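You operate a simulated robot arm through the tools that you are given. There is no shell and no other tool.

You run a simulated robot arm. Do the job below in one go: nothing can be reset, and whatever is moved stays where it is left.

JOB
Lower the mixer, plug in, mix smooth on slow, unplug and raise it.
Fine: the mortar in the tub ends without lumps; knob back at off first, the plug laid on its shelf; never move the mixer plugged in. Where these are worked on the way, their far stop is far enough and under half their travel is too little: paddle mixer.

It is judged by the outcome, as a careful person would: the job done as asked, and still so three seconds after it is handed in. It fails if anything else is knocked over, pushed out of place, dropped, spilled or broken.

ROBOT AND FRAMES
A 6-joint arm with a three-finger gripper, fixed in place. Base frame: the origin is on the floor under the middle of its stand, x ahead of it, y to its left, z up. Units: cm, rad, N and s.
It reaches about 121.3 cm from its shoulder. Its first joint turns from -2.897 to 2.897 rad. Payload 4.89 kg.
Tool frame: the origin (TCP) lies between the finger pads and is the grasp point; the fingertips stand 3 cm ahead of it; z points along the fingers, y is the line along which they close. The gripper opens to 16.4 cm; its body begins 12.5 cm behind the TCP.
Orientation is that of the tool frame in the base frame, as a unit quaternion [w, x, y, z]. With the fingers straight down and closing along the base's y, the tool's x points along the base's -x, its y along +y and its z along -z.

CONTROLS
- The arm moves only by the tool arm_command. Its argument "moves" is one flat list of numbers, 7 for each row, row after row: the shift along the tool's x, y, z in units of 200 mm (1.0 is 200 mm), then the turn, a rotation vector about the tool's x, y, z in units of 120 degrees (1.0 is 120 degrees), then the finger opening in cm, from 0 to 16.4. In form: [tx, ty, tz, rx, ry, rz, gripper, tx, ty, tz, rx, ry, rz, gripper, ...]. A call has 1 to 20 rows; each row is the pose to reach, as a shift and turn from the pose commanded when the call began, along the tool's axes at that moment. A call with a number of a shift or a turn outside -1 to 1 is refused whole. Rows are played at 5 a second. More than 5 cm and 0.15 rad between two rows, or a gripper value outside its range, and nothing of the call is played. A pose out of reach is approached as far as the arm can. The call stops where the force on the tool passes 90 N (or 10 N more than at its start, if that is more) or the arm is blocked; 0.2 s more then pass. Each finger travels about 10.8 cm/s and halts on what it meets, pressing with about 29 N; the grip force reading is that of the motor and also rises with nothing between the fingers. The clock runs only during rows and for 0.2 s after the last one: add rows that repeat a pose to give the fingers time. It gives the time, the measured TCP pose, the force on the tool (base axes), the opening and the grip force at its end, in the units of the frame above (readings bear some noise), with the torque about the TCP (base axes, N m) and any sound that the robot's microphone picked up.
- Cameras (640 x 400 px; columns grow to the right, rows downward): "scene" is fixed at [20.68, -50.24, 150.11]; the picture's right is [0.59, -0.81, 0.00], its down [-0.15, -0.11, -0.98] and it looks along [0.80, 0.58, -0.18] (base axes); focal length 214 px, centre (320, 200). "wrist" rides on the gripper at [7.6, -0.2, -15.2] in the tool frame; the picture's right is [0.02, 1.00, 0.00], its down [-0.88, 0.02, -0.47] and it looks along [-0.47, 0.01, 0.88] (tool axes); focal length 247 px, centre (320, 200). There is no depth. A picture from a camera that has moved, and an enlarged one, comes with that camera's place and axes in the base frame and with its lens. The place of the scene camera against the robot may be out by one fixed shift of up to 2.5 cm in any direction.
- get_image(camera): a new picture of that camera. The clock stands still meanwhile.
- lift_body(by): moves the trunk up (or, below 0, down) by that many cm; the arm rides with it, the base frame stays. It gives what a move gives, with no picture.
- close_up(camera, box): a new picture of the part [left, top, right, bottom] of that camera's present view, enlarged. The clock stands still meanwhile.
- close_job(): hands the job in; it is judged then, once.

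Nothing tells you positions but the pictures and the camera data. Unless the task says otherwise, let go and move clear before handing in.

The tools are called after "Request:" by a JSON object that holds its "api" and its "payload". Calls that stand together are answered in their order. arm_command: Moves the arm, as the interface text tells. Its arguments: {"type":"object","properties":{"moves":{"type":"array","items":{"type":"number"}}},"required":["moves"]} The other tools are called the same way: lift_body (by) moves the trunk up or down; get_image (camera) takes a picture; close_up (camera, box) takes an enlarged picture of a part of a camera's view; close_job () hands the job in.

At the start:

```text
time_s: 0.0
tcp_pos: [41.36, -26.95, 150.09]
orientation: [0.0, 0.0, 1.0, 0.0]
contact_force: [0.4, -0.8, -0.4]
torque: [0.0, 0.02, -0.04]
opening: 16.41
grip_force: 0.0
trunk travel left (down, up): [-15.0, 24.0]
```

scene: 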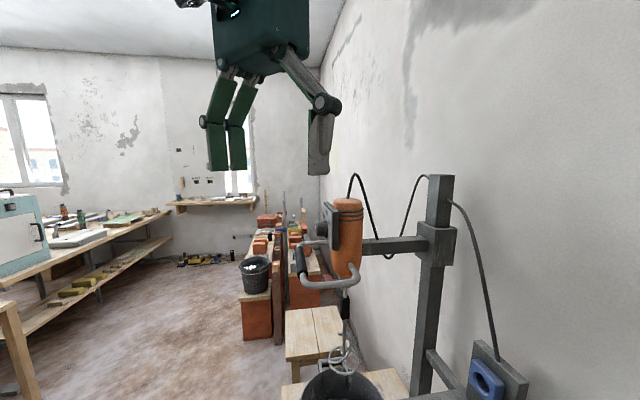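
wrist: 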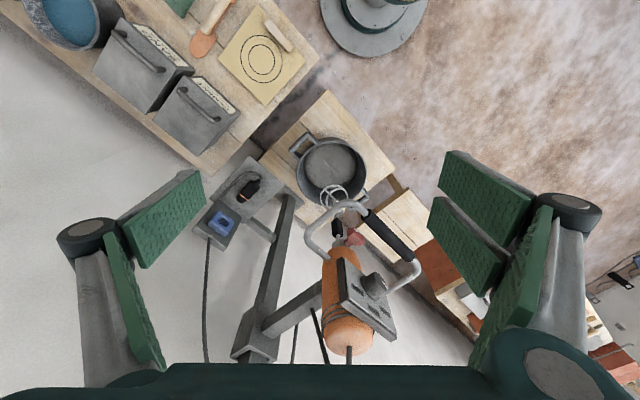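

I see an orange paddle mixer on a slide stand above a tub, with a blue socket and a plug on a shelf beside it. I'll take enlarged pictures before moving anything.

Request:
{"api": "close_up", "payload": {"camera": "scene", "box": [260, 160, 540, 400]}}

Request:
{"api": "close_up", "payload": {"camera": "wrist", "box": [180, 120, 440, 370]}}

Request:
{"api": "get_image", "payload": {"camera": "wrist"}}

```text
1.67 times, centred on (400, 280) of scene
camera zoom: at [20.68, -50.24, 150.11], right [0.59, -0.81, 0.0], down [-0.15, -0.11, -0.98], along [0.8, 0.58, -0.18], focal length 358 px, centre (187, 67)
```

zoom: 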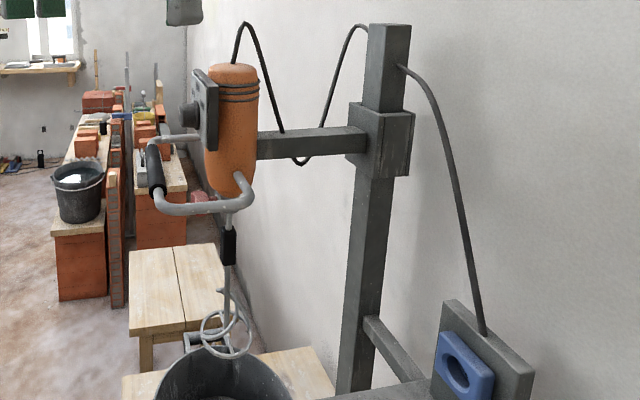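

```text
1.60 times, centred on (310, 245) of wrist
camera zoom: at [33.83, -27.07, 165.13], right [-0.02, 1.0, 0.0], down [0.88, 0.02, 0.47], along [0.47, 0.01, -0.88], focal length 395 px, centre (336, 128)
```

zoom: 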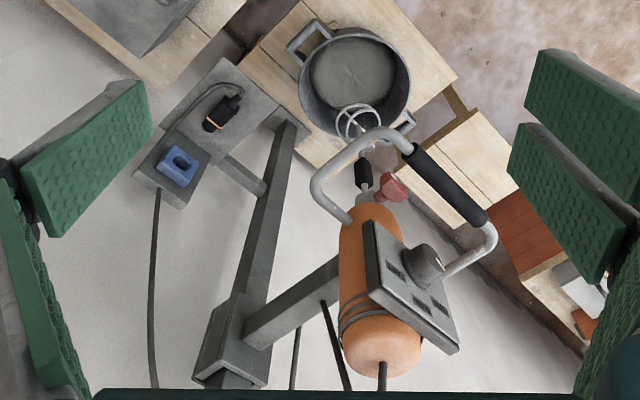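

```text
taken
camera wrist: at [33.83, -27.07, 165.13], right [-0.02, 1.0, 0.0], down [0.88, 0.02, 0.47], along [0.47, 0.01, -0.88], focal length 247 px, centre (320, 200)
```

wrist: 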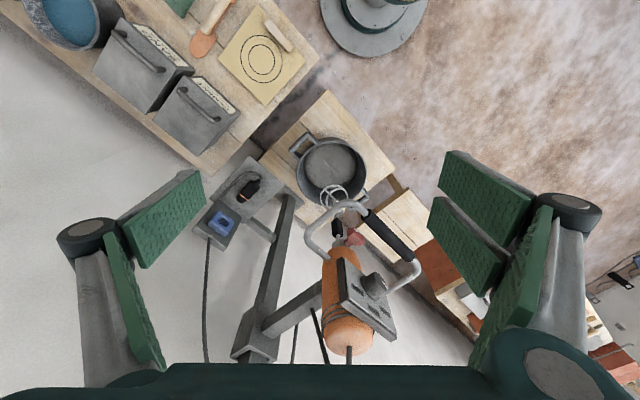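

The mixer axis comes out near x 73, y -21 with its top near z 140, and the tub is below it. I'll enlarge the panel, the socket and the plug to read the marks.

Request:
{"api": "close_up", "payload": {"camera": "wrist", "box": [320, 230, 420, 310]}}

Request:
{"api": "close_up", "payload": {"camera": "wrist", "box": [195, 160, 315, 250]}}

Request:
{"api": "close_up", "payload": {"camera": "scene", "box": [290, 190, 380, 300]}}

Request:
{"api": "close_up", "payload": {"camera": "scene", "box": [400, 320, 540, 400]}}

Request:
{"api": "close_up", "payload": {"camera": "scene", "box": [290, 300, 410, 400]}}

Request:
{"api": "close_up", "payload": {"camera": "wrist", "box": [280, 120, 400, 220]}}

```text
5.00 times, centred on (370, 270) of wrist
camera zoom: at [33.83, -27.07, 165.13], right [-0.02, 1.0, 0.0], down [0.88, 0.02, 0.47], along [0.47, 0.01, -0.88], focal length 1235 px, centre (70, -150)
```

zoom: 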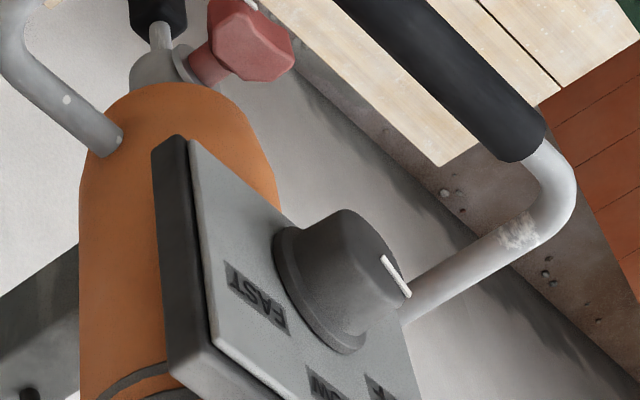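

```text
4.44 times, centred on (255, 205) of wrist
camera zoom: at [33.83, -27.07, 165.13], right [-0.02, 1.0, 0.0], down [0.88, 0.02, 0.47], along [0.47, 0.01, -0.88], focal length 1098 px, centre (609, 178)
```

zoom: 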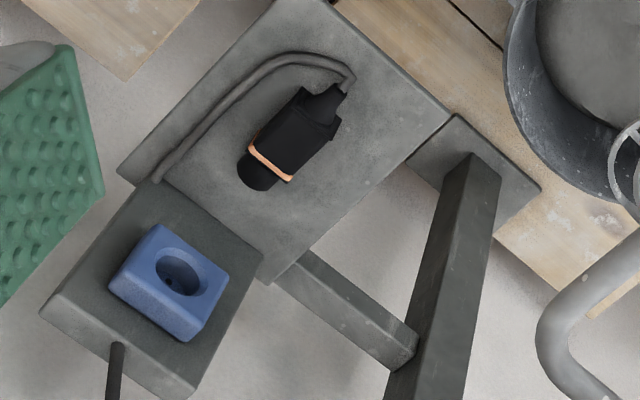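

```text
3.64 times, centred on (335, 245) of scene
camera zoom: at [20.68, -50.24, 150.11], right [0.59, -0.81, 0.0], down [-0.15, -0.11, -0.98], along [0.8, 0.58, -0.18], focal length 780 px, centre (266, 36)
```

zoom: 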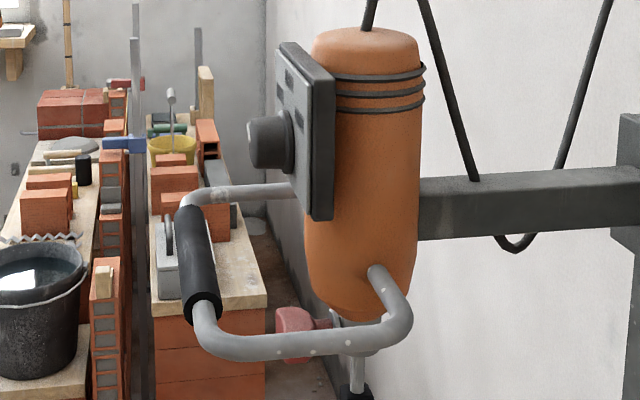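

```text
4.57 times, centred on (470, 360) of scene
camera zoom: at [20.68, -50.24, 150.11], right [0.59, -0.81, 0.0], down [-0.15, -0.11, -0.98], along [0.8, 0.58, -0.18], focal length 980 px, centre (-366, -531)
```

zoom: 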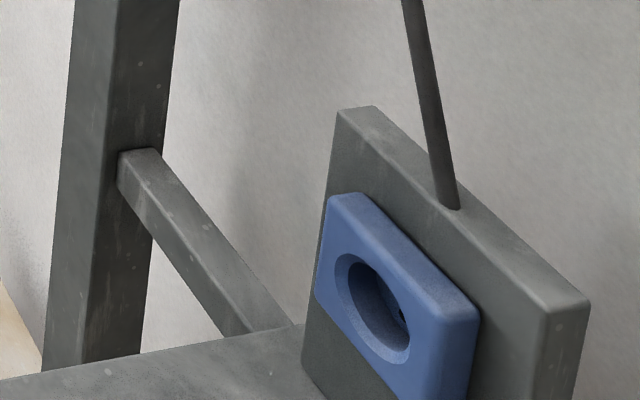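

```text
4.00 times, centred on (350, 350) of scene
camera zoom: at [20.68, -50.24, 150.11], right [0.59, -0.81, 0.0], down [-0.15, -0.11, -0.98], along [0.8, 0.58, -0.18], focal length 858 px, centre (200, -400)
```

zoom: 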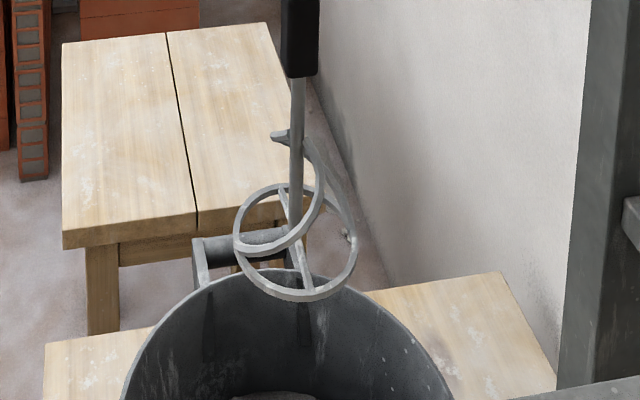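

```text
4.00 times, centred on (340, 170) of wrist
camera zoom: at [33.83, -27.07, 165.13], right [-0.02, 1.0, 0.0], down [0.88, 0.02, 0.47], along [0.47, 0.01, -0.88], focal length 988 px, centre (240, 320)
```

zoom: 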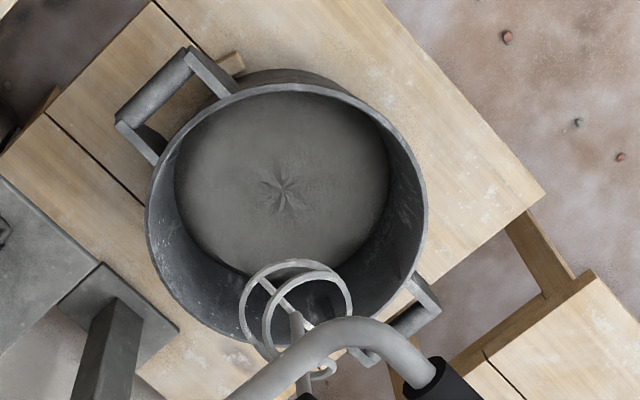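

The knob is near (68, -15, 132), the black grip near (66, -11, 120) and runs along (0.7, 0.7), and the plug's pins point at the wall. I'll turn the hand to line up with the stand for a second view.

Request:
{"api": "arm_command", "payload": {"moves": [0, 0, 0, 0, 0, 0.0625, 16.4, 0, 0, 0, 0, 0, 0.125, 16.4, 0, 0, 0, 0, 0, 0.1875, 16.4, 0, 0, 0, 0, 0, 0.25, 16.4, 0, 0, 0, 0, 0, 0.3125, 16.4, 0, 0, 0, 0, 0, 0.375, 16.4, 0, 0, 0, 0, 0, 0.375, 16.4]}}

Request:
{"api": "get_image", "payload": {"camera": "wrist"}}

```text
time_s: 1.6
tcp_pos: [41.44, -26.91, 149.97]
orientation: [0.0, 0.384, 0.924, 0.0]
contact_force: [0.3, 0.5, -0.5]
torque: [0.01, 0.02, -0.02]
opening: 16.41
grip_force: 0.0
trunk travel left (down, up): [-15.0, 24.0]
```

```text
taken
camera wrist: at [35.97, -21.59, 165.12], right [0.69, 0.72, 0.0], down [0.64, -0.61, 0.47], along [0.34, -0.33, -0.88], focal length 247 px, centre (320, 200)
```

wrist: 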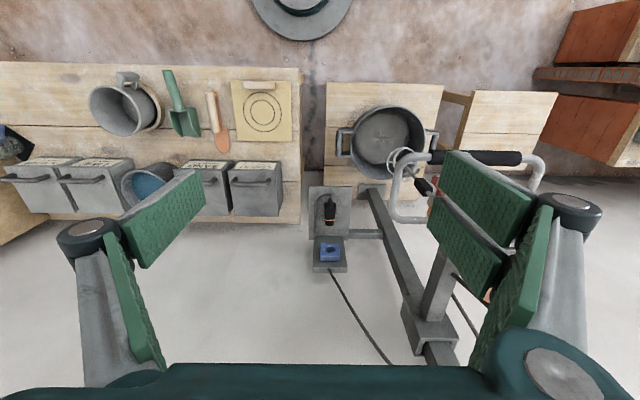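

The plug lies in line with the socket, its pins pointing at the wall. I'll pitch the hand to horizontal and step round to face the panel.

Request:
{"api": "arm_command", "payload": {"moves": [0.06, 0.075, 0.02, 0, -0.0625, 0, 16.4, 0.12, 0.15, 0.04, 0, -0.125, 0, 16.4, 0.18, 0.225, 0.06, 0, -0.1875, 0, 16.4, 0.24, 0.3, 0.08, 0, -0.25, 0, 16.4, 0.3, 0.375, 0.1, 0, -0.3125, 0, 16.4, 0.36, 0.45, 0.12, 0, -0.375, 0, 16.4, 0.42, 0.525, 0.14, 0, -0.4375, 0, 16.4, 0.48, 0.6, 0.16, 0, -0.5, 0, 16.4, 0.54, 0.675, 0.18, 0, -0.5625, 0, 16.4, 0.6, 0.75, 0.2, 0, -0.625, 0, 16.4, 0.66, 0.825, 0.22, 0, -0.6875, 0, 16.4, 0.72, 0.9, 0.24, 0, -0.75, 0, 16.4, 0.72, 0.9, 0.24, 0, -0.75, 0, 16.4]}}

Request:
{"api": "get_image", "payload": {"camera": "wrist"}}

Request:
{"api": "get_image", "payload": {"camera": "scene"}}

```text
time_s: 4.4
tcp_pos: [44.15, -3.89, 145.39]
orientation: [0.654, 0.271, 0.653, -0.271]
contact_force: [-0.1, -1.2, 0.3]
torque: [0.02, 0.01, -0.01]
opening: 16.41
grip_force: 0.0
trunk travel left (down, up): [-15.0, 24.0]
```

```text
taken
camera wrist: at [33.15, 6.68, 137.62], right [0.71, 0.71, -0.02], down [-0.32, 0.35, 0.88], along [0.63, -0.62, 0.47], focal length 247 px, centre (320, 200)
```

wrist: 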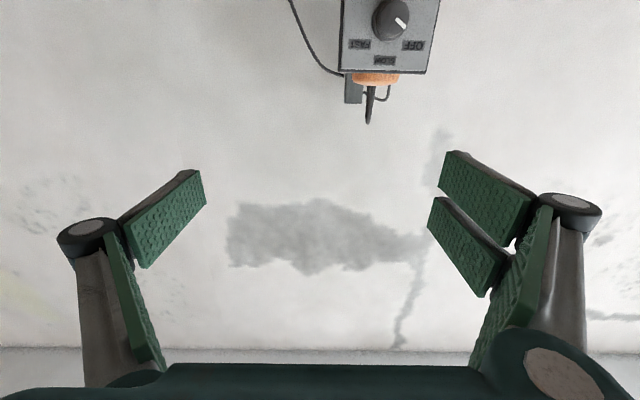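

```text
taken
```

scene: 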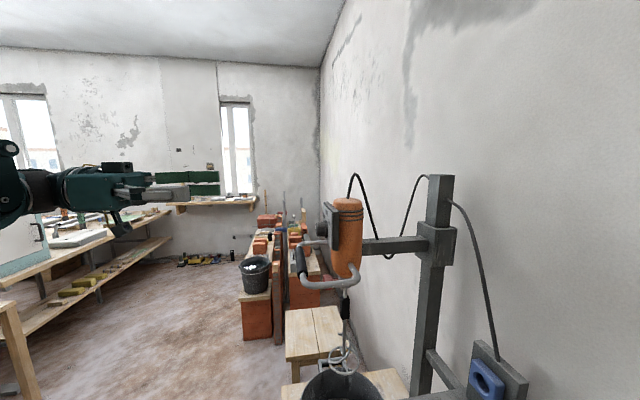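

Seen upside down, the panel reads OFF, SLOW, FAST and the pointer stands at OFF. I'll enlarge it and lower the hand for a straighter view of the panel and handle.

Request:
{"api": "close_up", "payload": {"camera": "wrist", "box": [320, 0, 460, 130]}}

Request:
{"api": "arm_command", "payload": {"moves": [0.15, 0, 0, 0, 0, 0, 16.4, 0.3, 0, 0, 0, 0, 0, 16.4, 0.45, 0, 0, 0, 0, 0, 16.4, 0.6, 0, 0, 0, 0, 0, 16.4, 0.75, 0, 0, 0, 0, 0, 16.4, 0.9, 0, 0, 0, 0, 0, 16.4, 1.0, 0, 0, 0, 0, 0, 16.4, 1.0, 0, 0, 0, 0, 0, 16.4]}}

Request:
{"api": "get_image", "payload": {"camera": "wrist"}}

```text
3.08 times, centred on (390, 65) of wrist
camera zoom: at [33.15, 6.68, 137.62], right [0.71, 0.71, -0.02], down [-0.32, 0.35, 0.88], along [0.63, -0.62, 0.47], focal length 760 px, centre (105, 615)
```

zoom: 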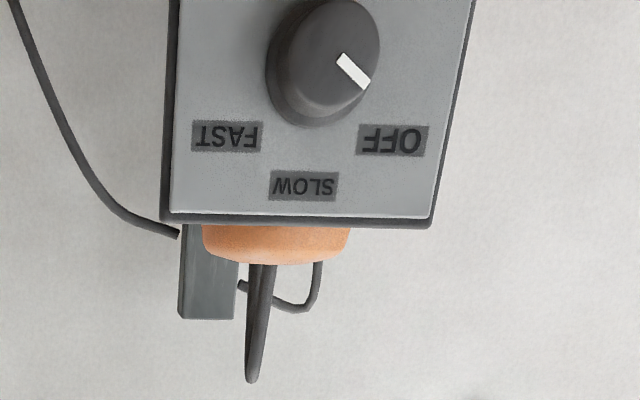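

```text
time_s: 6.2
tcp_pos: [43.7, -4.12, 125.33]
orientation: [0.653, 0.271, 0.653, -0.27]
contact_force: [-0.1, 0.8, -0.6]
torque: [0.0, 0.04, -0.01]
opening: 16.38
grip_force: 0.1
trunk travel left (down, up): [-15.0, 24.0]
```

```text
taken
camera wrist: at [32.89, 6.52, 117.63], right [0.71, 0.71, -0.02], down [-0.32, 0.35, 0.88], along [0.63, -0.62, 0.47], focal length 247 px, centre (320, 200)
```

wrist: 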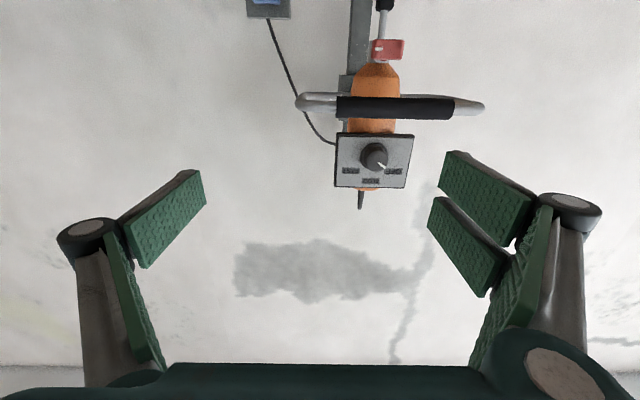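

The panel, the grip and a red knob under the body now show clearly. I'll enlarge them to fix positions and see what the red knob is.

Request:
{"api": "close_up", "payload": {"camera": "wrist", "box": [290, 0, 490, 125]}}

Request:
{"api": "close_up", "payload": {"camera": "wrist", "box": [310, 110, 430, 210]}}

```text
3.20 times, centred on (390, 62) of wrist
camera zoom: at [32.89, 6.52, 117.63], right [0.71, 0.71, -0.02], down [-0.32, 0.35, 0.88], along [0.63, -0.62, 0.47], focal length 790 px, centre (96, 640)
```

zoom: 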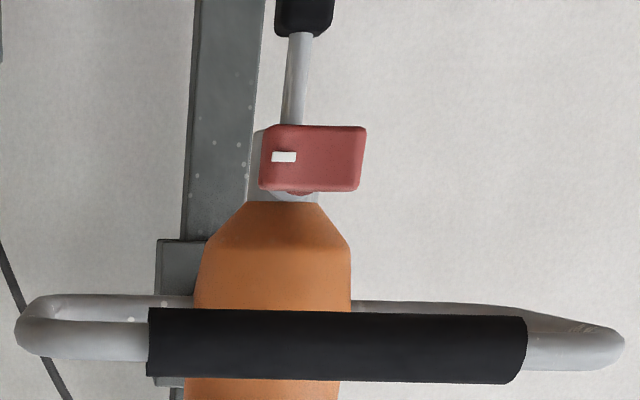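

```text
4.00 times, centred on (370, 160) of wrist
camera zoom: at [32.89, 6.52, 117.63], right [0.71, 0.71, -0.02], down [-0.32, 0.35, 0.88], along [0.63, -0.62, 0.47], focal length 988 px, centre (120, 360)
```

zoom: 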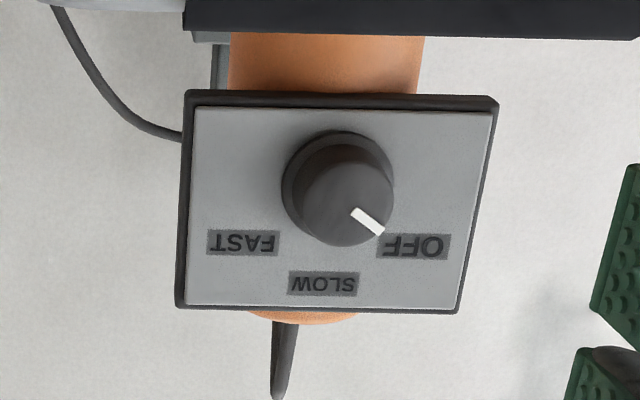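

The grip centre comes out at (65.1, -11.1, 122.1), 2.9 cm thick, and the knob face at (68.4, -14.7, 131.2). I'll turn the fingers to close vertically and line up in front of the grip.

Request:
{"api": "arm_command", "payload": {"moves": [0.013, 0.042, 0, 0, 0, -0.0625, 11, 0.026, 0.084, 0, 0, 0, -0.125, 11, 0.04, 0.125, 0, 0, 0, -0.1875, 11, 0.053, 0.167, 0, 0, 0, -0.25, 11, 0.066, 0.208, 0, 0, 0, -0.3125, 11, 0.08, 0.25, 0, 0, 0, -0.375, 11, 0.093, 0.292, 0, 0, 0, -0.4375, 11, 0.106, 0.333, 0, 0, 0, -0.5, 11, 0.12, 0.375, 0, 0, 0, -0.5625, 11, 0.133, 0.417, 0, 0, 0, -0.625, 11, 0.147, 0.458, 0, 0, 0, -0.6875, 11, 0.16, 0.5, 0, 0, 0, -0.75, 11, 0.16, 0.5, 0, 0, 0, -0.75, 11]}}

Request:
{"api": "get_image", "payload": {"camera": "wrist"}}

Request:
{"api": "get_image", "payload": {"camera": "scene"}}

```text
time_s: 9.0
tcp_pos: [51.24, 2.85, 122.12]
orientation: [0.27, -0.271, 0.653, -0.653]
contact_force: [0.0, 0.0, -0.6]
torque: [0.0, -0.02, 0.02]
opening: 11.01
grip_force: 0.0
trunk travel left (down, up): [-15.0, 24.0]
```

```text
taken
camera wrist: at [34.97, 8.25, 122.1], right [-0.02, -0.02, -1.0], down [0.29, 0.96, -0.02], along [0.96, -0.29, -0.01], focal length 247 px, centre (320, 200)
```

wrist: 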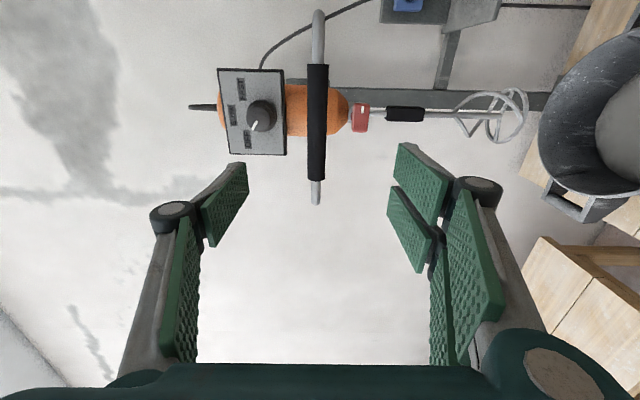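

```text
taken
```

scene: 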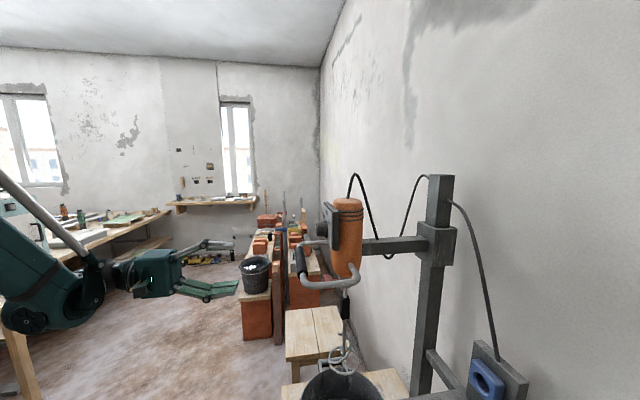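

The hand is level with the grip, fingers closing vertically. I'll go straight in 20 cm, clear of the knob, and close on the grip.

Request:
{"api": "arm_command", "payload": {"moves": [0, 0, 0.2, 0, 0, 0, 8, 0, 0, 0.4, 0, 0, 0, 8, 0, 0, 0.6, 0, 0, 0, 8, 0, 0, 0.75, 0, 0, 0, 8, 0, 0, 0.88, 0, 0, 0, 8, 0, 0, 0.99, 0, 0, 0, 8, 0, 0, 0.99, 0, 0, 0, 8]}}

Request:
{"api": "get_image", "payload": {"camera": "wrist"}}

Request:
{"api": "close_up", "payload": {"camera": "scene", "box": [220, 180, 400, 310]}}

```text
time_s: 10.6
tcp_pos: [64.92, -10.8, 122.13]
orientation: [0.271, -0.271, 0.654, -0.653]
contact_force: [0.1, 0.9, -0.3]
torque: [-0.01, 0.01, -0.01]
opening: 8.0
grip_force: 0.0
trunk travel left (down, up): [-15.0, 24.0]
```

```text
taken
camera wrist: at [48.8, -5.5, 122.18], right [-0.02, -0.02, -1.0], down [0.29, 0.96, -0.02], along [0.96, -0.29, -0.01], focal length 247 px, centre (320, 200)
```

wrist: 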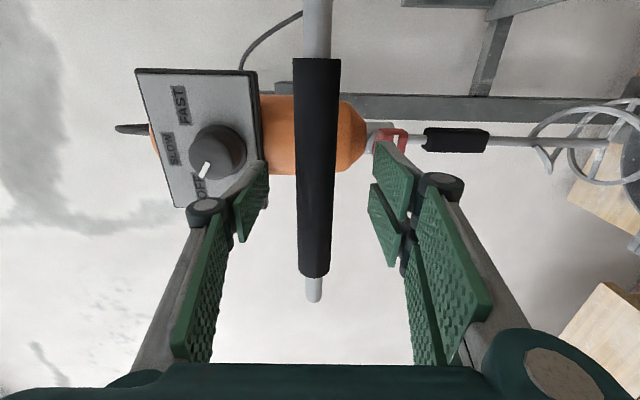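

```text
3.08 times, centred on (310, 245) of scene
camera zoom: at [20.68, -50.24, 150.11], right [0.59, -0.81, 0.0], down [-0.15, -0.11, -0.98], along [0.8, 0.58, -0.18], focal length 660 px, centre (351, 62)
```

zoom: 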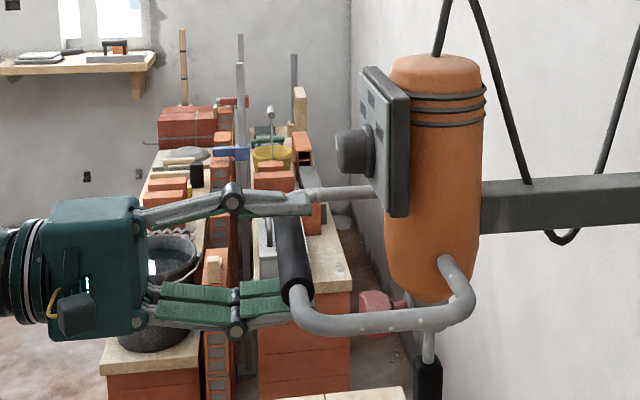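

The fingers straddle the grip with the knob clear of the upper one. I'll go 0.8 cm deeper and close.

Request:
{"api": "arm_command", "payload": {"moves": [0, 0, 0.04, 0, 0, 0, 8, 0, 0, 0.04, 0, 0, 0, 5, 0, 0, 0.04, 0, 0, 0, 3, 0, 0, 0.04, 0, 0, 0, 1.5, 0, 0, 0.04, 0, 0, 0, 1.5, 0, 0, 0.04, 0, 0, 0, 1.5]}}

Request:
{"api": "get_image", "payload": {"camera": "wrist"}}

Request:
{"api": "close_up", "payload": {"camera": "scene", "box": [220, 180, 400, 310]}}

```text
time_s: 12.0
tcp_pos: [65.59, -11.29, 122.07]
orientation: [0.271, -0.27, 0.654, -0.653]
contact_force: [3.4, -2.1, -1.9]
torque: [-0.01, 0.04, -0.06]
opening: 2.74
grip_force: 44.7
trunk travel left (down, up): [-15.0, 24.0]
```

```text
taken
camera wrist: at [49.4, -6.02, 122.12], right [-0.02, -0.01, -1.0], down [0.29, 0.96, -0.02], along [0.96, -0.29, -0.01], focal length 247 px, centre (320, 200)
```

wrist: 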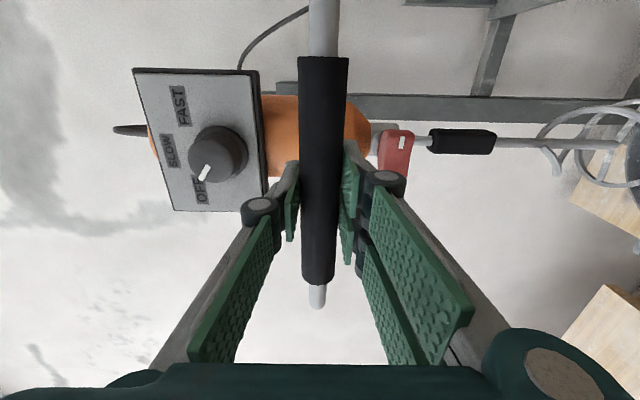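

```text
3.08 times, centred on (310, 245) of scene
camera zoom: at [20.68, -50.24, 150.11], right [0.59, -0.81, 0.0], down [-0.15, -0.11, -0.98], along [0.8, 0.58, -0.18], focal length 660 px, centre (351, 62)
```

zoom: 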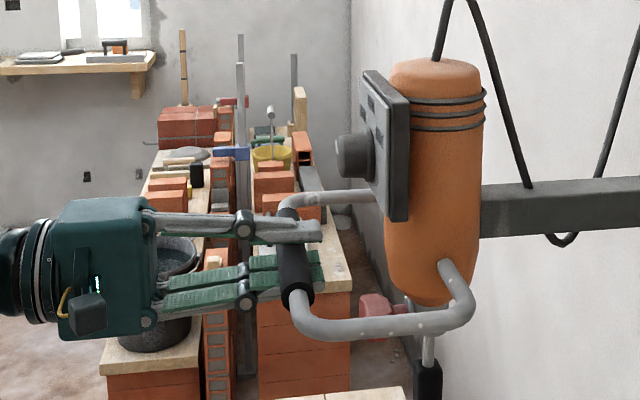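

The grip is held at 2.74 cm opening. I'll press down gently first to see whether the slide moves freely.

Request:
{"api": "arm_command", "payload": {"moves": [0, 0.03, 0, 0, 0, 0, 1.5, 0, 0.06, 0, 0, 0, 0, 1.5, 0, 0.1, 0, 0, 0, 0, 1.5, 0, 0.15, 0, 0, 0, 0, 1.5, 0, 0.15, 0, 0, 0, 0, 1.5]}}

Request:
{"api": "get_image", "payload": {"camera": "scene"}}

```text
time_s: 13.2
tcp_pos: [65.55, -11.28, 119.04]
orientation: [0.27, -0.272, 0.653, -0.653]
contact_force: [-8.5, 10.6, 2.6]
torque: [-0.07, 0.04, -0.06]
opening: 2.7
grip_force: 45.1
trunk travel left (down, up): [-15.0, 24.0]
```

```text
taken
```

scene: 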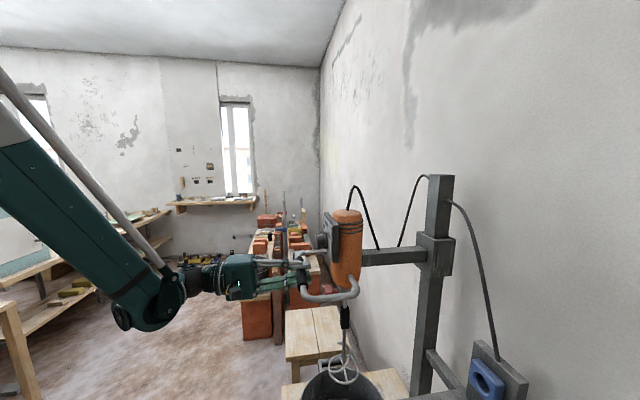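

The carriage slides down freely with little force. I'll carry on down in small rows.

Request:
{"api": "arm_command", "payload": {"moves": [0, 0.08, 0, 0, 0, 0, 1.5, 0, 0.16, 0, 0, 0, 0, 1.5, 0, 0.24, 0, 0, 0, 0, 1.5, 0, 0.32, 0, 0, 0, 0, 1.5, 0, 0.4, 0, 0, 0, 0, 1.5, 0, 0.48, 0, 0, 0, 0, 1.5, 0, 0.56, 0, 0, 0, 0, 1.5, 0, 0.64, 0, 0, 0, 0, 1.5, 0, 0.7, 0, 0, 0, 0, 1.5, 0, 0.7, 0, 0, 0, 0, 1.5]}}

Request:
{"api": "get_image", "payload": {"camera": "scene"}}

Request:
{"api": "get_image", "payload": {"camera": "wrist"}}

```text
time_s: 15.4
tcp_pos: [67.77, -10.88, 111.79]
orientation: [0.27, -0.27, 0.654, -0.653]
contact_force: [-38.1, -18.6, -3.0]
torque: [-0.89, 0.9, -0.18]
opening: 2.64
grip_force: 44.8
out of reach, approached as far as the arm can: row 5, 6, 7, 8, 9, 10
trunk travel left (down, up): [-15.0, 24.0]
```

```text
taken
```

scene: 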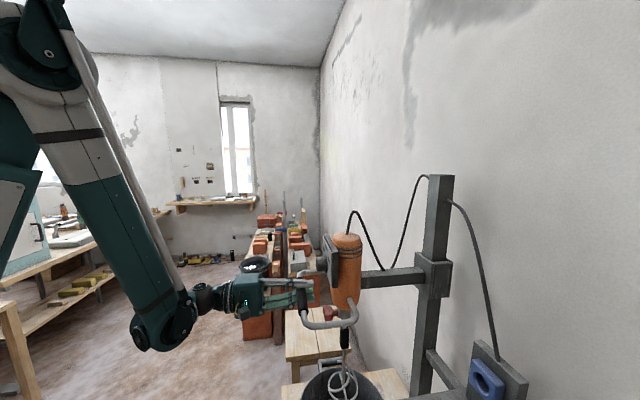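

```text
taken
camera wrist: at [51.66, -5.46, 111.86], right [-0.02, -0.01, -1.0], down [0.29, 0.96, -0.02], along [0.96, -0.29, -0.01], focal length 247 px, centre (320, 200)
```

wrist: 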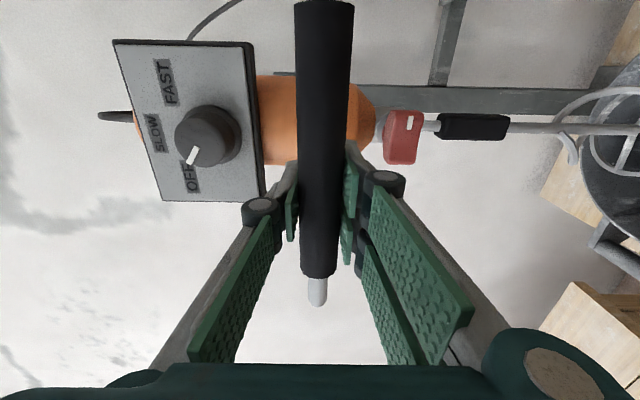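

The arm ran out of reach near z 112 and is pulling sideways on the handle. I'll back up to the last reachable height, then use the trunk to go lower.

Request:
{"api": "arm_command", "payload": {"moves": [0, -0.1, 0, 0, 0, 0, 1.5, 0, -0.2, 0, 0, 0, 0, 1.5, 0, -0.3, 0, 0, 0, 0, 1.5, 0, -0.4, 0, 0, 0, 0, 1.5, 0, -0.4, 0, 0, 0, 0, 1.5]}}

Request:
{"api": "get_image", "payload": {"camera": "wrist"}}

```text
time_s: 16.6
tcp_pos: [68.04, -10.81, 119.82]
orientation: [-0.272, 0.272, -0.653, 0.653]
contact_force: [10.7, 9.9, 6.4]
torque: [0.35, -0.55, 1.34]
opening: 2.63
grip_force: 44.7
trunk travel left (down, up): [-15.0, 24.0]
```

```text
taken
camera wrist: at [51.84, -5.47, 119.87], right [-0.01, -0.02, -1.0], down [0.29, 0.96, -0.02], along [0.96, -0.29, -0.01], focal length 247 px, centre (320, 200)
```

wrist: 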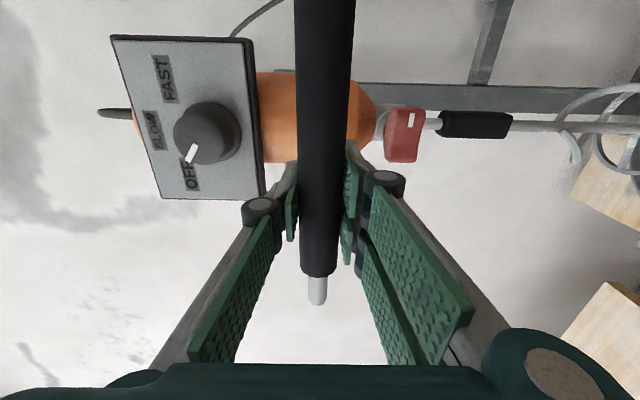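

The slide holds itself, as the vertical force stays near zero, so I can let go here. I'll open slightly, back out 1.4 cm and pitch the hand 45° down about the bar so that it can go lower.

Request:
{"api": "arm_command", "payload": {"moves": [0, 0, 0, 0, 0, 0, 4, 0, 0, 0, 0, 0, 0, 6, 0, 0, -0.04, 0, 0, 0, 6, 0, 0, -0.07, 0, 0, 0, 6, 0, 0, -0.07, -0.0625, 0, 0, 6, 0, 0, -0.07, -0.125, 0, 0, 6, 0, 0, -0.07, -0.1875, 0, 0, 6, 0, 0, -0.07, -0.25, 0, 0, 6, 0, 0, -0.07, -0.3125, 0, 0, 6, 0, 0, -0.07, -0.375, 0, 0, 6, 0, 0, -0.07, -0.375, 0, 0, 6]}}

Request:
{"api": "get_image", "payload": {"camera": "wrist"}}

Request:
{"api": "get_image", "payload": {"camera": "scene"}}

```text
time_s: 19.0
tcp_pos: [66.87, -10.11, 119.9]
orientation: [0.146, -0.354, 0.854, -0.353]
contact_force: [-1.2, 0.7, 1.4]
torque: [0.0, 0.03, -0.01]
opening: 6.02
grip_force: 0.1
trunk travel left (down, up): [-15.0, 24.0]
```

```text
taken
camera wrist: at [53.96, -7.95, 130.62], right [-0.52, 0.49, -0.71], down [0.38, 0.87, 0.32], along [0.77, -0.1, -0.63], focal length 247 px, centre (320, 200)
```

wrist: 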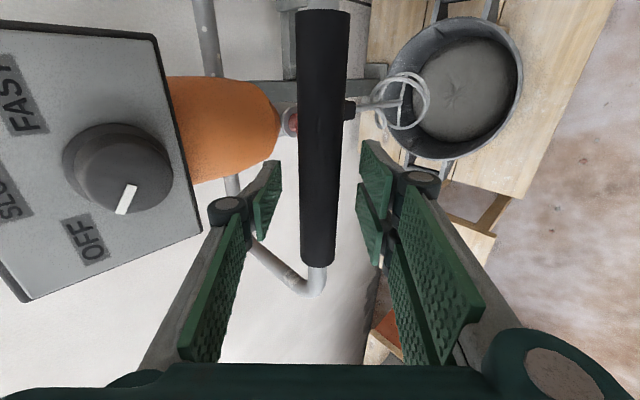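

```text
taken
```

scene: 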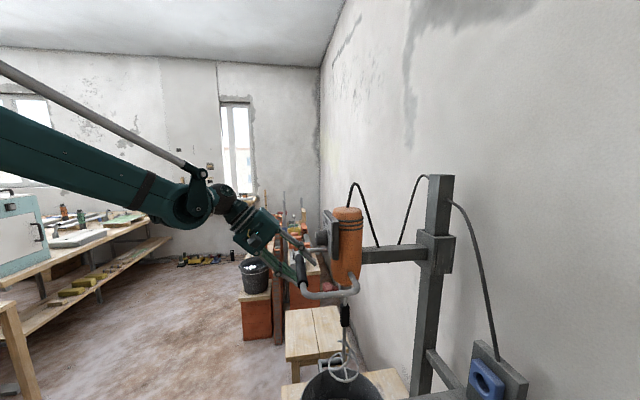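

The mixer stayed put and the bar is centred between the fingers. I'll close on it and move straight down.

Request:
{"api": "arm_command", "payload": {"moves": [0, 0, 0, 0, 0, 0, 3, 0, 0, 0, 0, 0, 0, 1.5, 0, 0, 0, 0, 0, 0, 1.5, 0, 0, 0, 0, 0, 0, 1.5, 0, 0.053, 0.053, 0, 0, 0, 1.5, 0, 0.106, 0.106, 0, 0, 0, 1.5, 0, 0.159, 0.159, 0, 0, 0, 1.5, 0, 0.212, 0.212, 0, 0, 0, 1.5, 0, 0.265, 0.265, 0, 0, 0, 1.5, 0, 0.318, 0.318, 0, 0, 0, 1.5, 0, 0.371, 0.371, 0, 0, 0, 1.5, 0, 0.424, 0.424, 0, 0, 0, 1.5, 0, 0.477, 0.477, 0, 0, 0, 1.5, 0, 0.53, 0.53, 0, 0, 0, 1.5, 0, 0.53, 0.53, 0, 0, 0, 1.5]}}

Request:
{"api": "get_image", "payload": {"camera": "scene"}}

Request:
{"api": "get_image", "payload": {"camera": "wrist"}}

```text
time_s: 22.2
tcp_pos: [66.88, -10.05, 104.84]
orientation: [0.147, -0.353, 0.853, -0.355]
contact_force: [-19.9, 36.5, -3.0]
torque: [0.51, -0.17, -0.39]
opening: 3.79
grip_force: 45.1
trunk travel left (down, up): [-15.0, 24.0]
```

```text
taken
```

scene: 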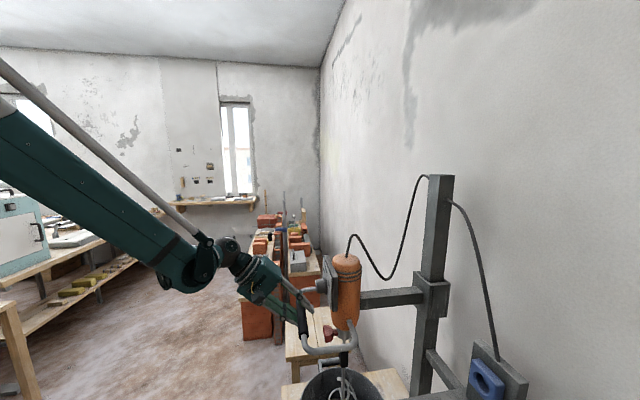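

```text
taken
camera wrist: at [53.96, -8.0, 115.54], right [-0.52, 0.48, -0.71], down [0.38, 0.87, 0.32], along [0.77, -0.1, -0.63], focal length 247 px, centre (320, 200)
```

wrist: 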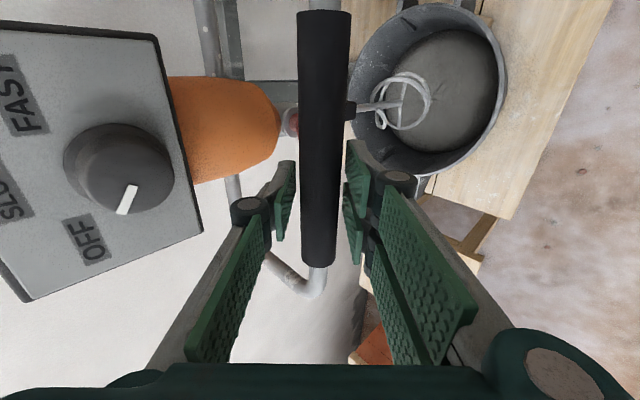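

The mixer is about 17 cm down and still sliding. I'll go on in 1 cm rows, easing outward slightly to relieve the sideways load, until it meets its lower stop.

Request:
{"api": "arm_command", "payload": {"moves": [0, 0.018, -0.018, 0, 0, 0, 1.5, 0, 0.053, 0.017, 0, 0, 0, 1.5, 0, 0.088, 0.052, 0, 0, 0, 1.5, 0, 0.123, 0.087, 0, 0, 0, 1.5, 0, 0.158, 0.122, 0, 0, 0, 1.5, 0, 0.193, 0.157, 0, 0, 0, 1.5, 0, 0.228, 0.192, 0, 0, 0, 1.5, 0, 0.228, 0.192, 0, 0, 0, 1.5]}}

Request:
{"api": "get_image", "payload": {"camera": "scene"}}

Request:
{"api": "get_image", "payload": {"camera": "wrist"}}

```text
time_s: 24.0
tcp_pos: [66.75, -9.93, 98.77]
orientation: [0.147, -0.354, 0.854, -0.353]
contact_force: [47.7, -44.1, 0.9]
torque: [0.23, 0.19, -0.04]
opening: 3.78
grip_force: 45.5
trunk travel left (down, up): [-15.0, 24.0]
```

```text
taken
```

scene: 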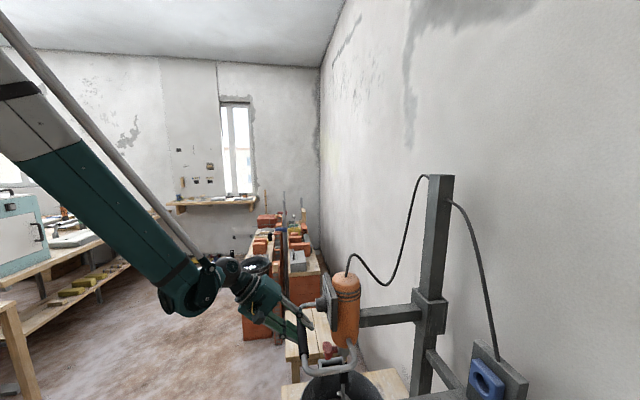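

```text
taken
camera wrist: at [53.8, -7.85, 109.52], right [-0.52, 0.49, -0.71], down [0.38, 0.87, 0.32], along [0.77, -0.1, -0.63], focal length 247 px, centre (320, 200)
```

wrist: 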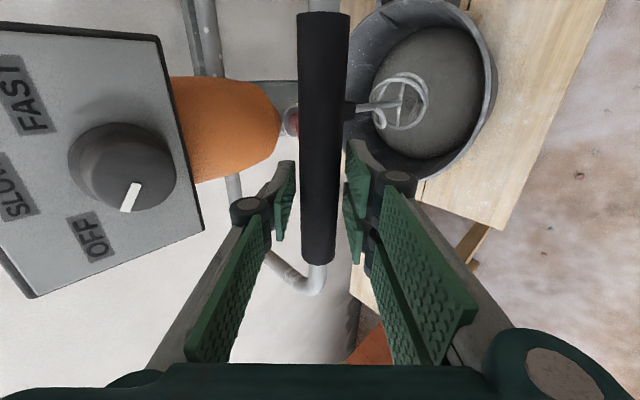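

The sideways load swapped sign, so I'll shift 0.3 cm back inward and keep going down in 1 cm rows.

Request:
{"api": "arm_command", "payload": {"moves": [0, -0.011, 0.011, 0, 0, 0, 1.5, 0, 0.024, 0.046, 0, 0, 0, 1.5, 0, 0.059, 0.081, 0, 0, 0, 1.5, 0, 0.094, 0.116, 0, 0, 0, 1.5, 0, 0.13, 0.152, 0, 0, 0, 1.5, 0, 0.165, 0.187, 0, 0, 0, 1.5, 0, 0.165, 0.187, 0, 0, 0, 1.5]}}

Request:
{"api": "get_image", "payload": {"camera": "scene"}}

Request:
{"api": "get_image", "payload": {"camera": "wrist"}}

```text
time_s: 25.6
tcp_pos: [66.78, -10.01, 93.93]
orientation: [0.147, -0.354, 0.854, -0.353]
contact_force: [-12.2, 29.2, -2.6]
torque: [0.51, -0.33, -0.08]
opening: 3.77
grip_force: 45.5
trunk travel left (down, up): [-15.0, 24.0]
```

```text
taken
```

scene: 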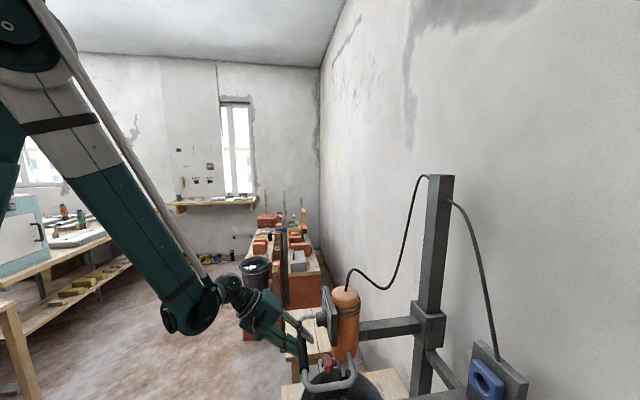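

```text
taken
camera wrist: at [53.79, -7.86, 104.64], right [-0.52, 0.48, -0.71], down [0.38, 0.87, 0.32], along [0.77, -0.1, -0.63], focal length 247 px, centre (320, 200)
```

wrist: 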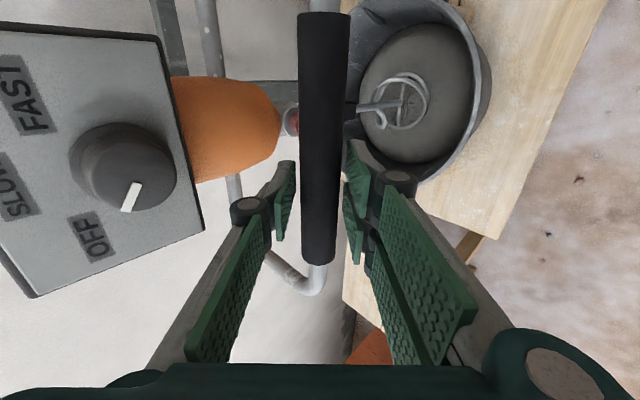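

It is now 28 cm down and the carriage nears the brace on the post. I'll go on gently.

Request:
{"api": "arm_command", "payload": {"moves": [0, 0.03, 0.022, 0, 0, 0, 1.5, 0, 0.058, 0.05, 0, 0, 0, 1.5, 0, 0.086, 0.078, 0, 0, 0, 1.5, 0, 0.114, 0.106, 0, 0, 0, 1.5, 0, 0.142, 0.134, 0, 0, 0, 1.5, 0, 0.142, 0.134, 0, 0, 0, 1.5]}}

Request:
{"api": "close_up", "payload": {"camera": "scene", "box": [260, 250, 540, 400]}}

Request:
{"api": "get_image", "payload": {"camera": "wrist"}}

```text
time_s: 27.0
tcp_pos: [66.74, -10.06, 90.02]
orientation: [0.147, -0.352, 0.854, -0.354]
contact_force: [-0.7, -18.6, 0.9]
torque: [-0.85, 0.53, -0.15]
opening: 3.79
grip_force: 44.9
trunk travel left (down, up): [-15.0, 24.0]
```

```text
2.29 times, centred on (400, 325) of scene
camera zoom: at [20.68, -50.24, 150.11], right [0.59, -0.81, 0.0], down [-0.15, -0.11, -0.98], along [0.8, 0.58, -0.18], focal length 490 px, centre (137, -86)
```

zoom: 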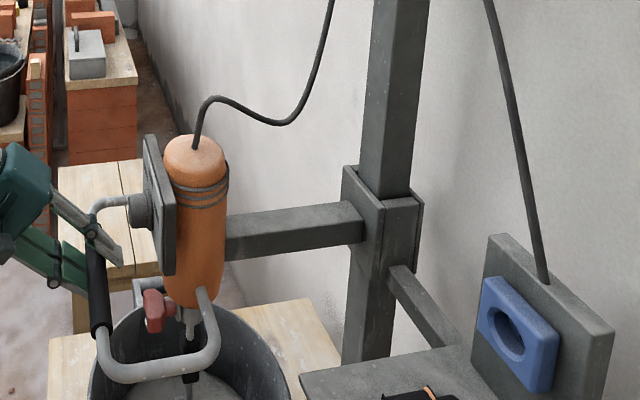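

```text
taken
camera wrist: at [53.79, -7.84, 100.79], right [-0.51, 0.48, -0.71], down [0.38, 0.87, 0.32], along [0.77, -0.1, -0.63], focal length 247 px, centre (320, 200)
```

wrist: 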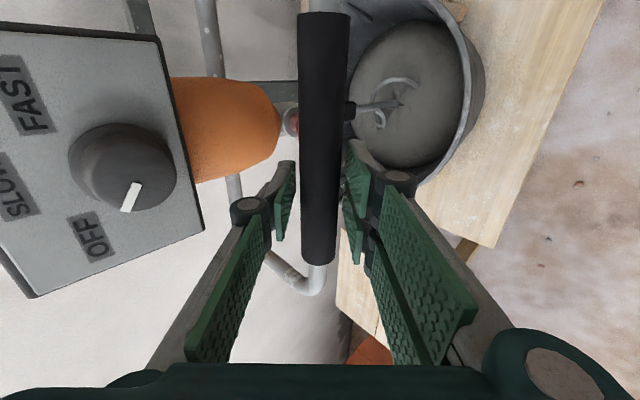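

The paddle is entering the mortar, 32 cm down. I'll continue slowly to the lower stop.

Request:
{"api": "arm_command", "payload": {"moves": [0, 0.025, 0.025, 0, 0, 0, 1.5, 0, 0.05, 0.05, 0, 0, 0, 1.5, 0, 0.075, 0.075, 0, 0, 0, 1.5, 0, 0.1, 0.1, 0, 0, 0, 1.5, 0, 0.125, 0.125, 0, 0, 0, 1.5, 0, 0.15, 0.15, 0, 0, 0, 1.5, 0, 0.15, 0.15, 0, 0, 0, 1.5]}}

Request:
{"api": "close_up", "payload": {"camera": "scene", "box": [260, 250, 540, 400]}}

Request:
{"api": "get_image", "payload": {"camera": "wrist"}}

```text
time_s: 28.6
tcp_pos: [67.54, -9.68, 88.53]
orientation: [0.146, -0.354, 0.854, -0.353]
contact_force: [-53.0, 25.8, -5.7]
torque: [-0.25, 0.63, 0.88]
opening: 3.78
grip_force: 45.0
out of reach, approached as far as the arm can: row 3, 4, 5, 6, 7
trunk travel left (down, up): [-15.0, 24.0]
```

```text
2.29 times, centred on (400, 325) of scene
camera zoom: at [20.68, -50.24, 150.11], right [0.59, -0.81, 0.0], down [-0.15, -0.11, -0.98], along [0.8, 0.58, -0.18], focal length 490 px, centre (137, -86)
```

zoom: 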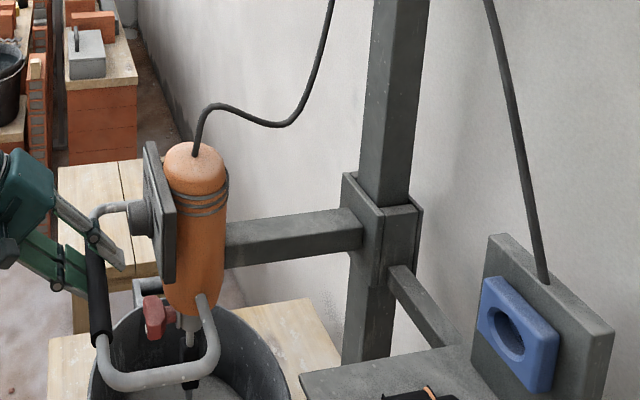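

```text
taken
camera wrist: at [54.69, -7.53, 99.27], right [-0.52, 0.49, -0.71], down [0.38, 0.87, 0.32], along [0.77, -0.1, -0.63], focal length 247 px, centre (320, 200)
```

wrist: 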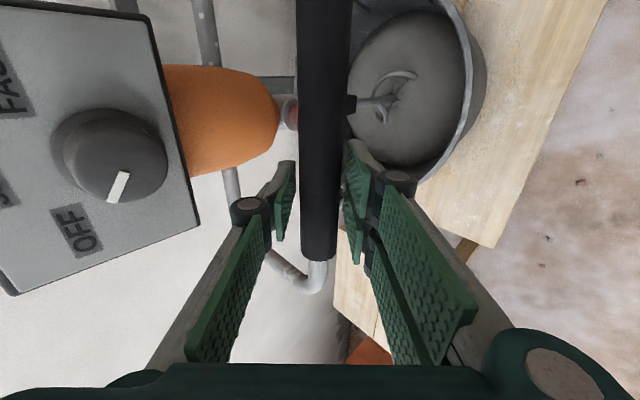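

The arm is at its limit again at z 88.5, so I'll use the trunk to carry the hand and handle further down.

Request:
{"api": "lift_body", "payload": {"by": -2}}

```text
time_s: 29.2
tcp_pos: [68.31, -10.07, 87.01]
orientation: [0.149, -0.353, 0.851, -0.359]
contact_force: [22.2, -25.5, 69.3]
torque: [1.35, -0.47, -0.14]
opening: 4.42
grip_force: 36.8
trunk travel left (down, up): [-13.1, 25.9]
stopped: the force on the tool passed its limit at 96 N (the readings are from after the stop); the commanded pose is now the measured one
```

The upward force of 69 N after 1.5 cm shows that the mixer has met its lower stop. I'll check with pictures before letting go.

Request:
{"api": "close_up", "payload": {"camera": "scene", "box": [260, 250, 540, 400]}}

Request:
{"api": "get_image", "payload": {"camera": "wrist"}}

```text
2.29 times, centred on (400, 325) of scene
camera zoom: at [20.68, -50.24, 150.11], right [0.59, -0.81, 0.0], down [-0.15, -0.11, -0.98], along [0.8, 0.58, -0.18], focal length 490 px, centre (137, -86)
```

zoom: 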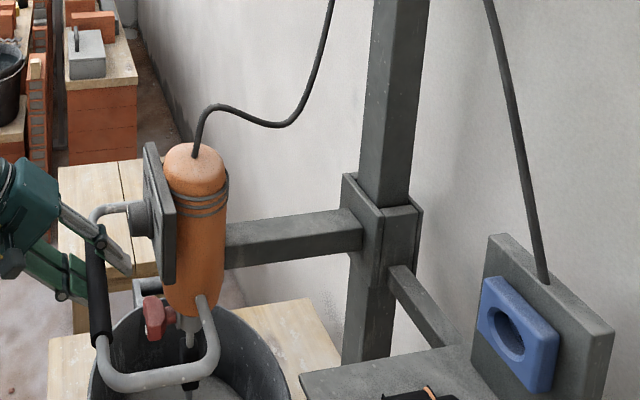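

```text
taken
camera wrist: at [55.24, -7.93, 97.61], right [-0.51, 0.48, -0.72], down [0.37, 0.87, 0.32], along [0.78, -0.1, -0.62], focal length 247 px, centre (320, 200)
```

wrist: 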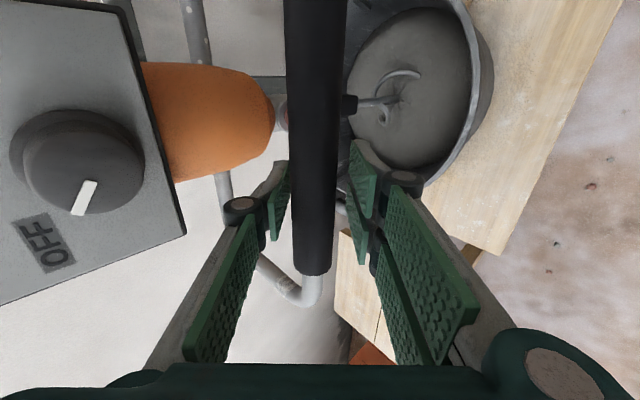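

Nothing moved between the last two pictures, so the carriage is on its stop. I'll ease off, open the fingers and recentre to press once more without side load.

Request:
{"api": "arm_command", "payload": {"moves": [0, -0.01, -0.01, 0, 0, 0, 4.0, 0, -0.01, -0.01, 0, 0, 0, 7, 0, -0.01, -0.01, 0, 0, 0, 7, 0.05, -0.01, -0.02, 0, 0, 0, 7, 0.1, -0.01, -0.03, 0, 0, 0, 7, 0.1, -0.01, -0.03, 0, 0, 0, 7]}}

Request:
{"api": "get_image", "payload": {"camera": "wrist"}}

Request:
{"api": "close_up", "payload": {"camera": "scene", "box": [260, 250, 540, 400]}}

```text
time_s: 30.6
tcp_pos: [66.56, -11.16, 87.24]
orientation: [0.147, -0.353, 0.853, -0.355]
contact_force: [-0.4, 0.5, 0.2]
torque: [0.01, -0.01, -0.01]
opening: 7.0
grip_force: 0.1
trunk travel left (down, up): [-13.1, 25.9]
```

```text
taken
camera wrist: at [53.66, -9.06, 98.04], right [-0.52, 0.48, -0.71], down [0.38, 0.87, 0.32], along [0.77, -0.1, -0.63], focal length 247 px, centre (320, 200)
```

wrist: 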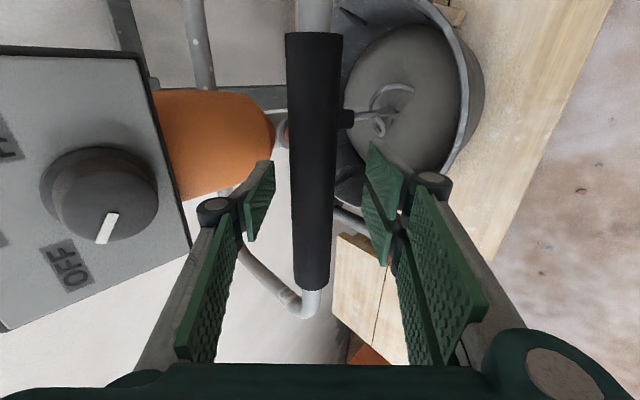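

```text
2.29 times, centred on (400, 325) of scene
camera zoom: at [20.68, -50.24, 150.11], right [0.59, -0.81, 0.0], down [-0.15, -0.11, -0.98], along [0.8, 0.58, -0.18], focal length 490 px, centre (137, -86)
```

zoom: 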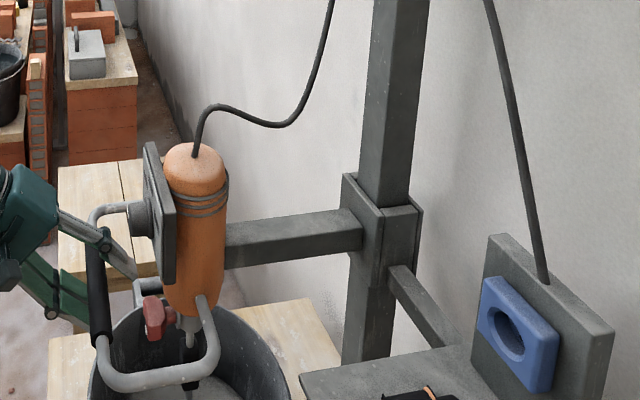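

The handle is free and the mixer stays down on its stop. I'll back the hand straight out, then rise and turn the fingers downward for the plug.

Request:
{"api": "arm_command", "payload": {"moves": [0, -0.0, -0.1, 0, 0, 0, 7, 0, 0, -0.25, 0, 0, 0, 7, 0, 0, -0.45, 0, 0, 0, 7, 0, 0, -0.65, 0, 0, 0, 7, 0, 0, -0.85, 0, 0, 0, 7, 0, 0, -1.0, 0, 0, 0, 7, 0, 0, -1.0, 0, 0, 0, 7]}}

Request:
{"api": "get_image", "payload": {"camera": "wrist"}}

```text
time_s: 32.2
tcp_pos: [56.5, -1.08, 101.46]
orientation: [0.148, -0.354, 0.852, -0.356]
contact_force: [0.1, -0.5, 1.1]
torque: [0.03, -0.03, 0.03]
opening: 7.0
grip_force: 0.1
trunk travel left (down, up): [-13.1, 25.9]
```

```text
taken
camera wrist: at [43.49, 1.1, 112.09], right [-0.51, 0.48, -0.71], down [0.37, 0.87, 0.32], along [0.77, -0.1, -0.63], focal length 247 px, centre (320, 200)
```

wrist: 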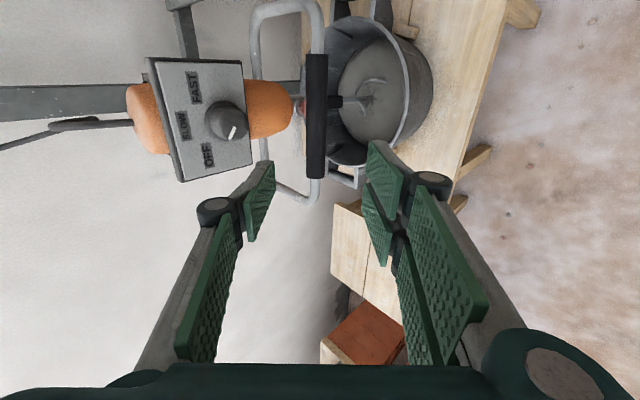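

The hand is clear of the handle. I'll rise and pitch the fingers straight down.

Request:
{"api": "arm_command", "payload": {"moves": [0, -0.14, -0.14, -0.0625, 0, 0, 8, 0, -0.28, -0.28, -0.125, 0, 0, 8, 0, -0.42, -0.42, -0.1875, 0, 0, 8, 0, -0.56, -0.56, -0.25, 0, 0, 8, 0, -0.7, -0.7, -0.3125, 0, 0, 8, 0, -0.84, -0.84, -0.375, 0, 0, 8, 0, -0.84, -0.84, -0.375, 0, 0, 8]}}

```text
time_s: 33.8
tcp_pos: [55.9, -1.24, 125.18]
orientation: [0.001, -0.383, 0.924, -0.002]
contact_force: [-0.2, -0.2, -0.3]
torque: [0.0, 0.03, 0.0]
opening: 8.0
grip_force: 0.1
trunk travel left (down, up): [-13.1, 25.9]
```

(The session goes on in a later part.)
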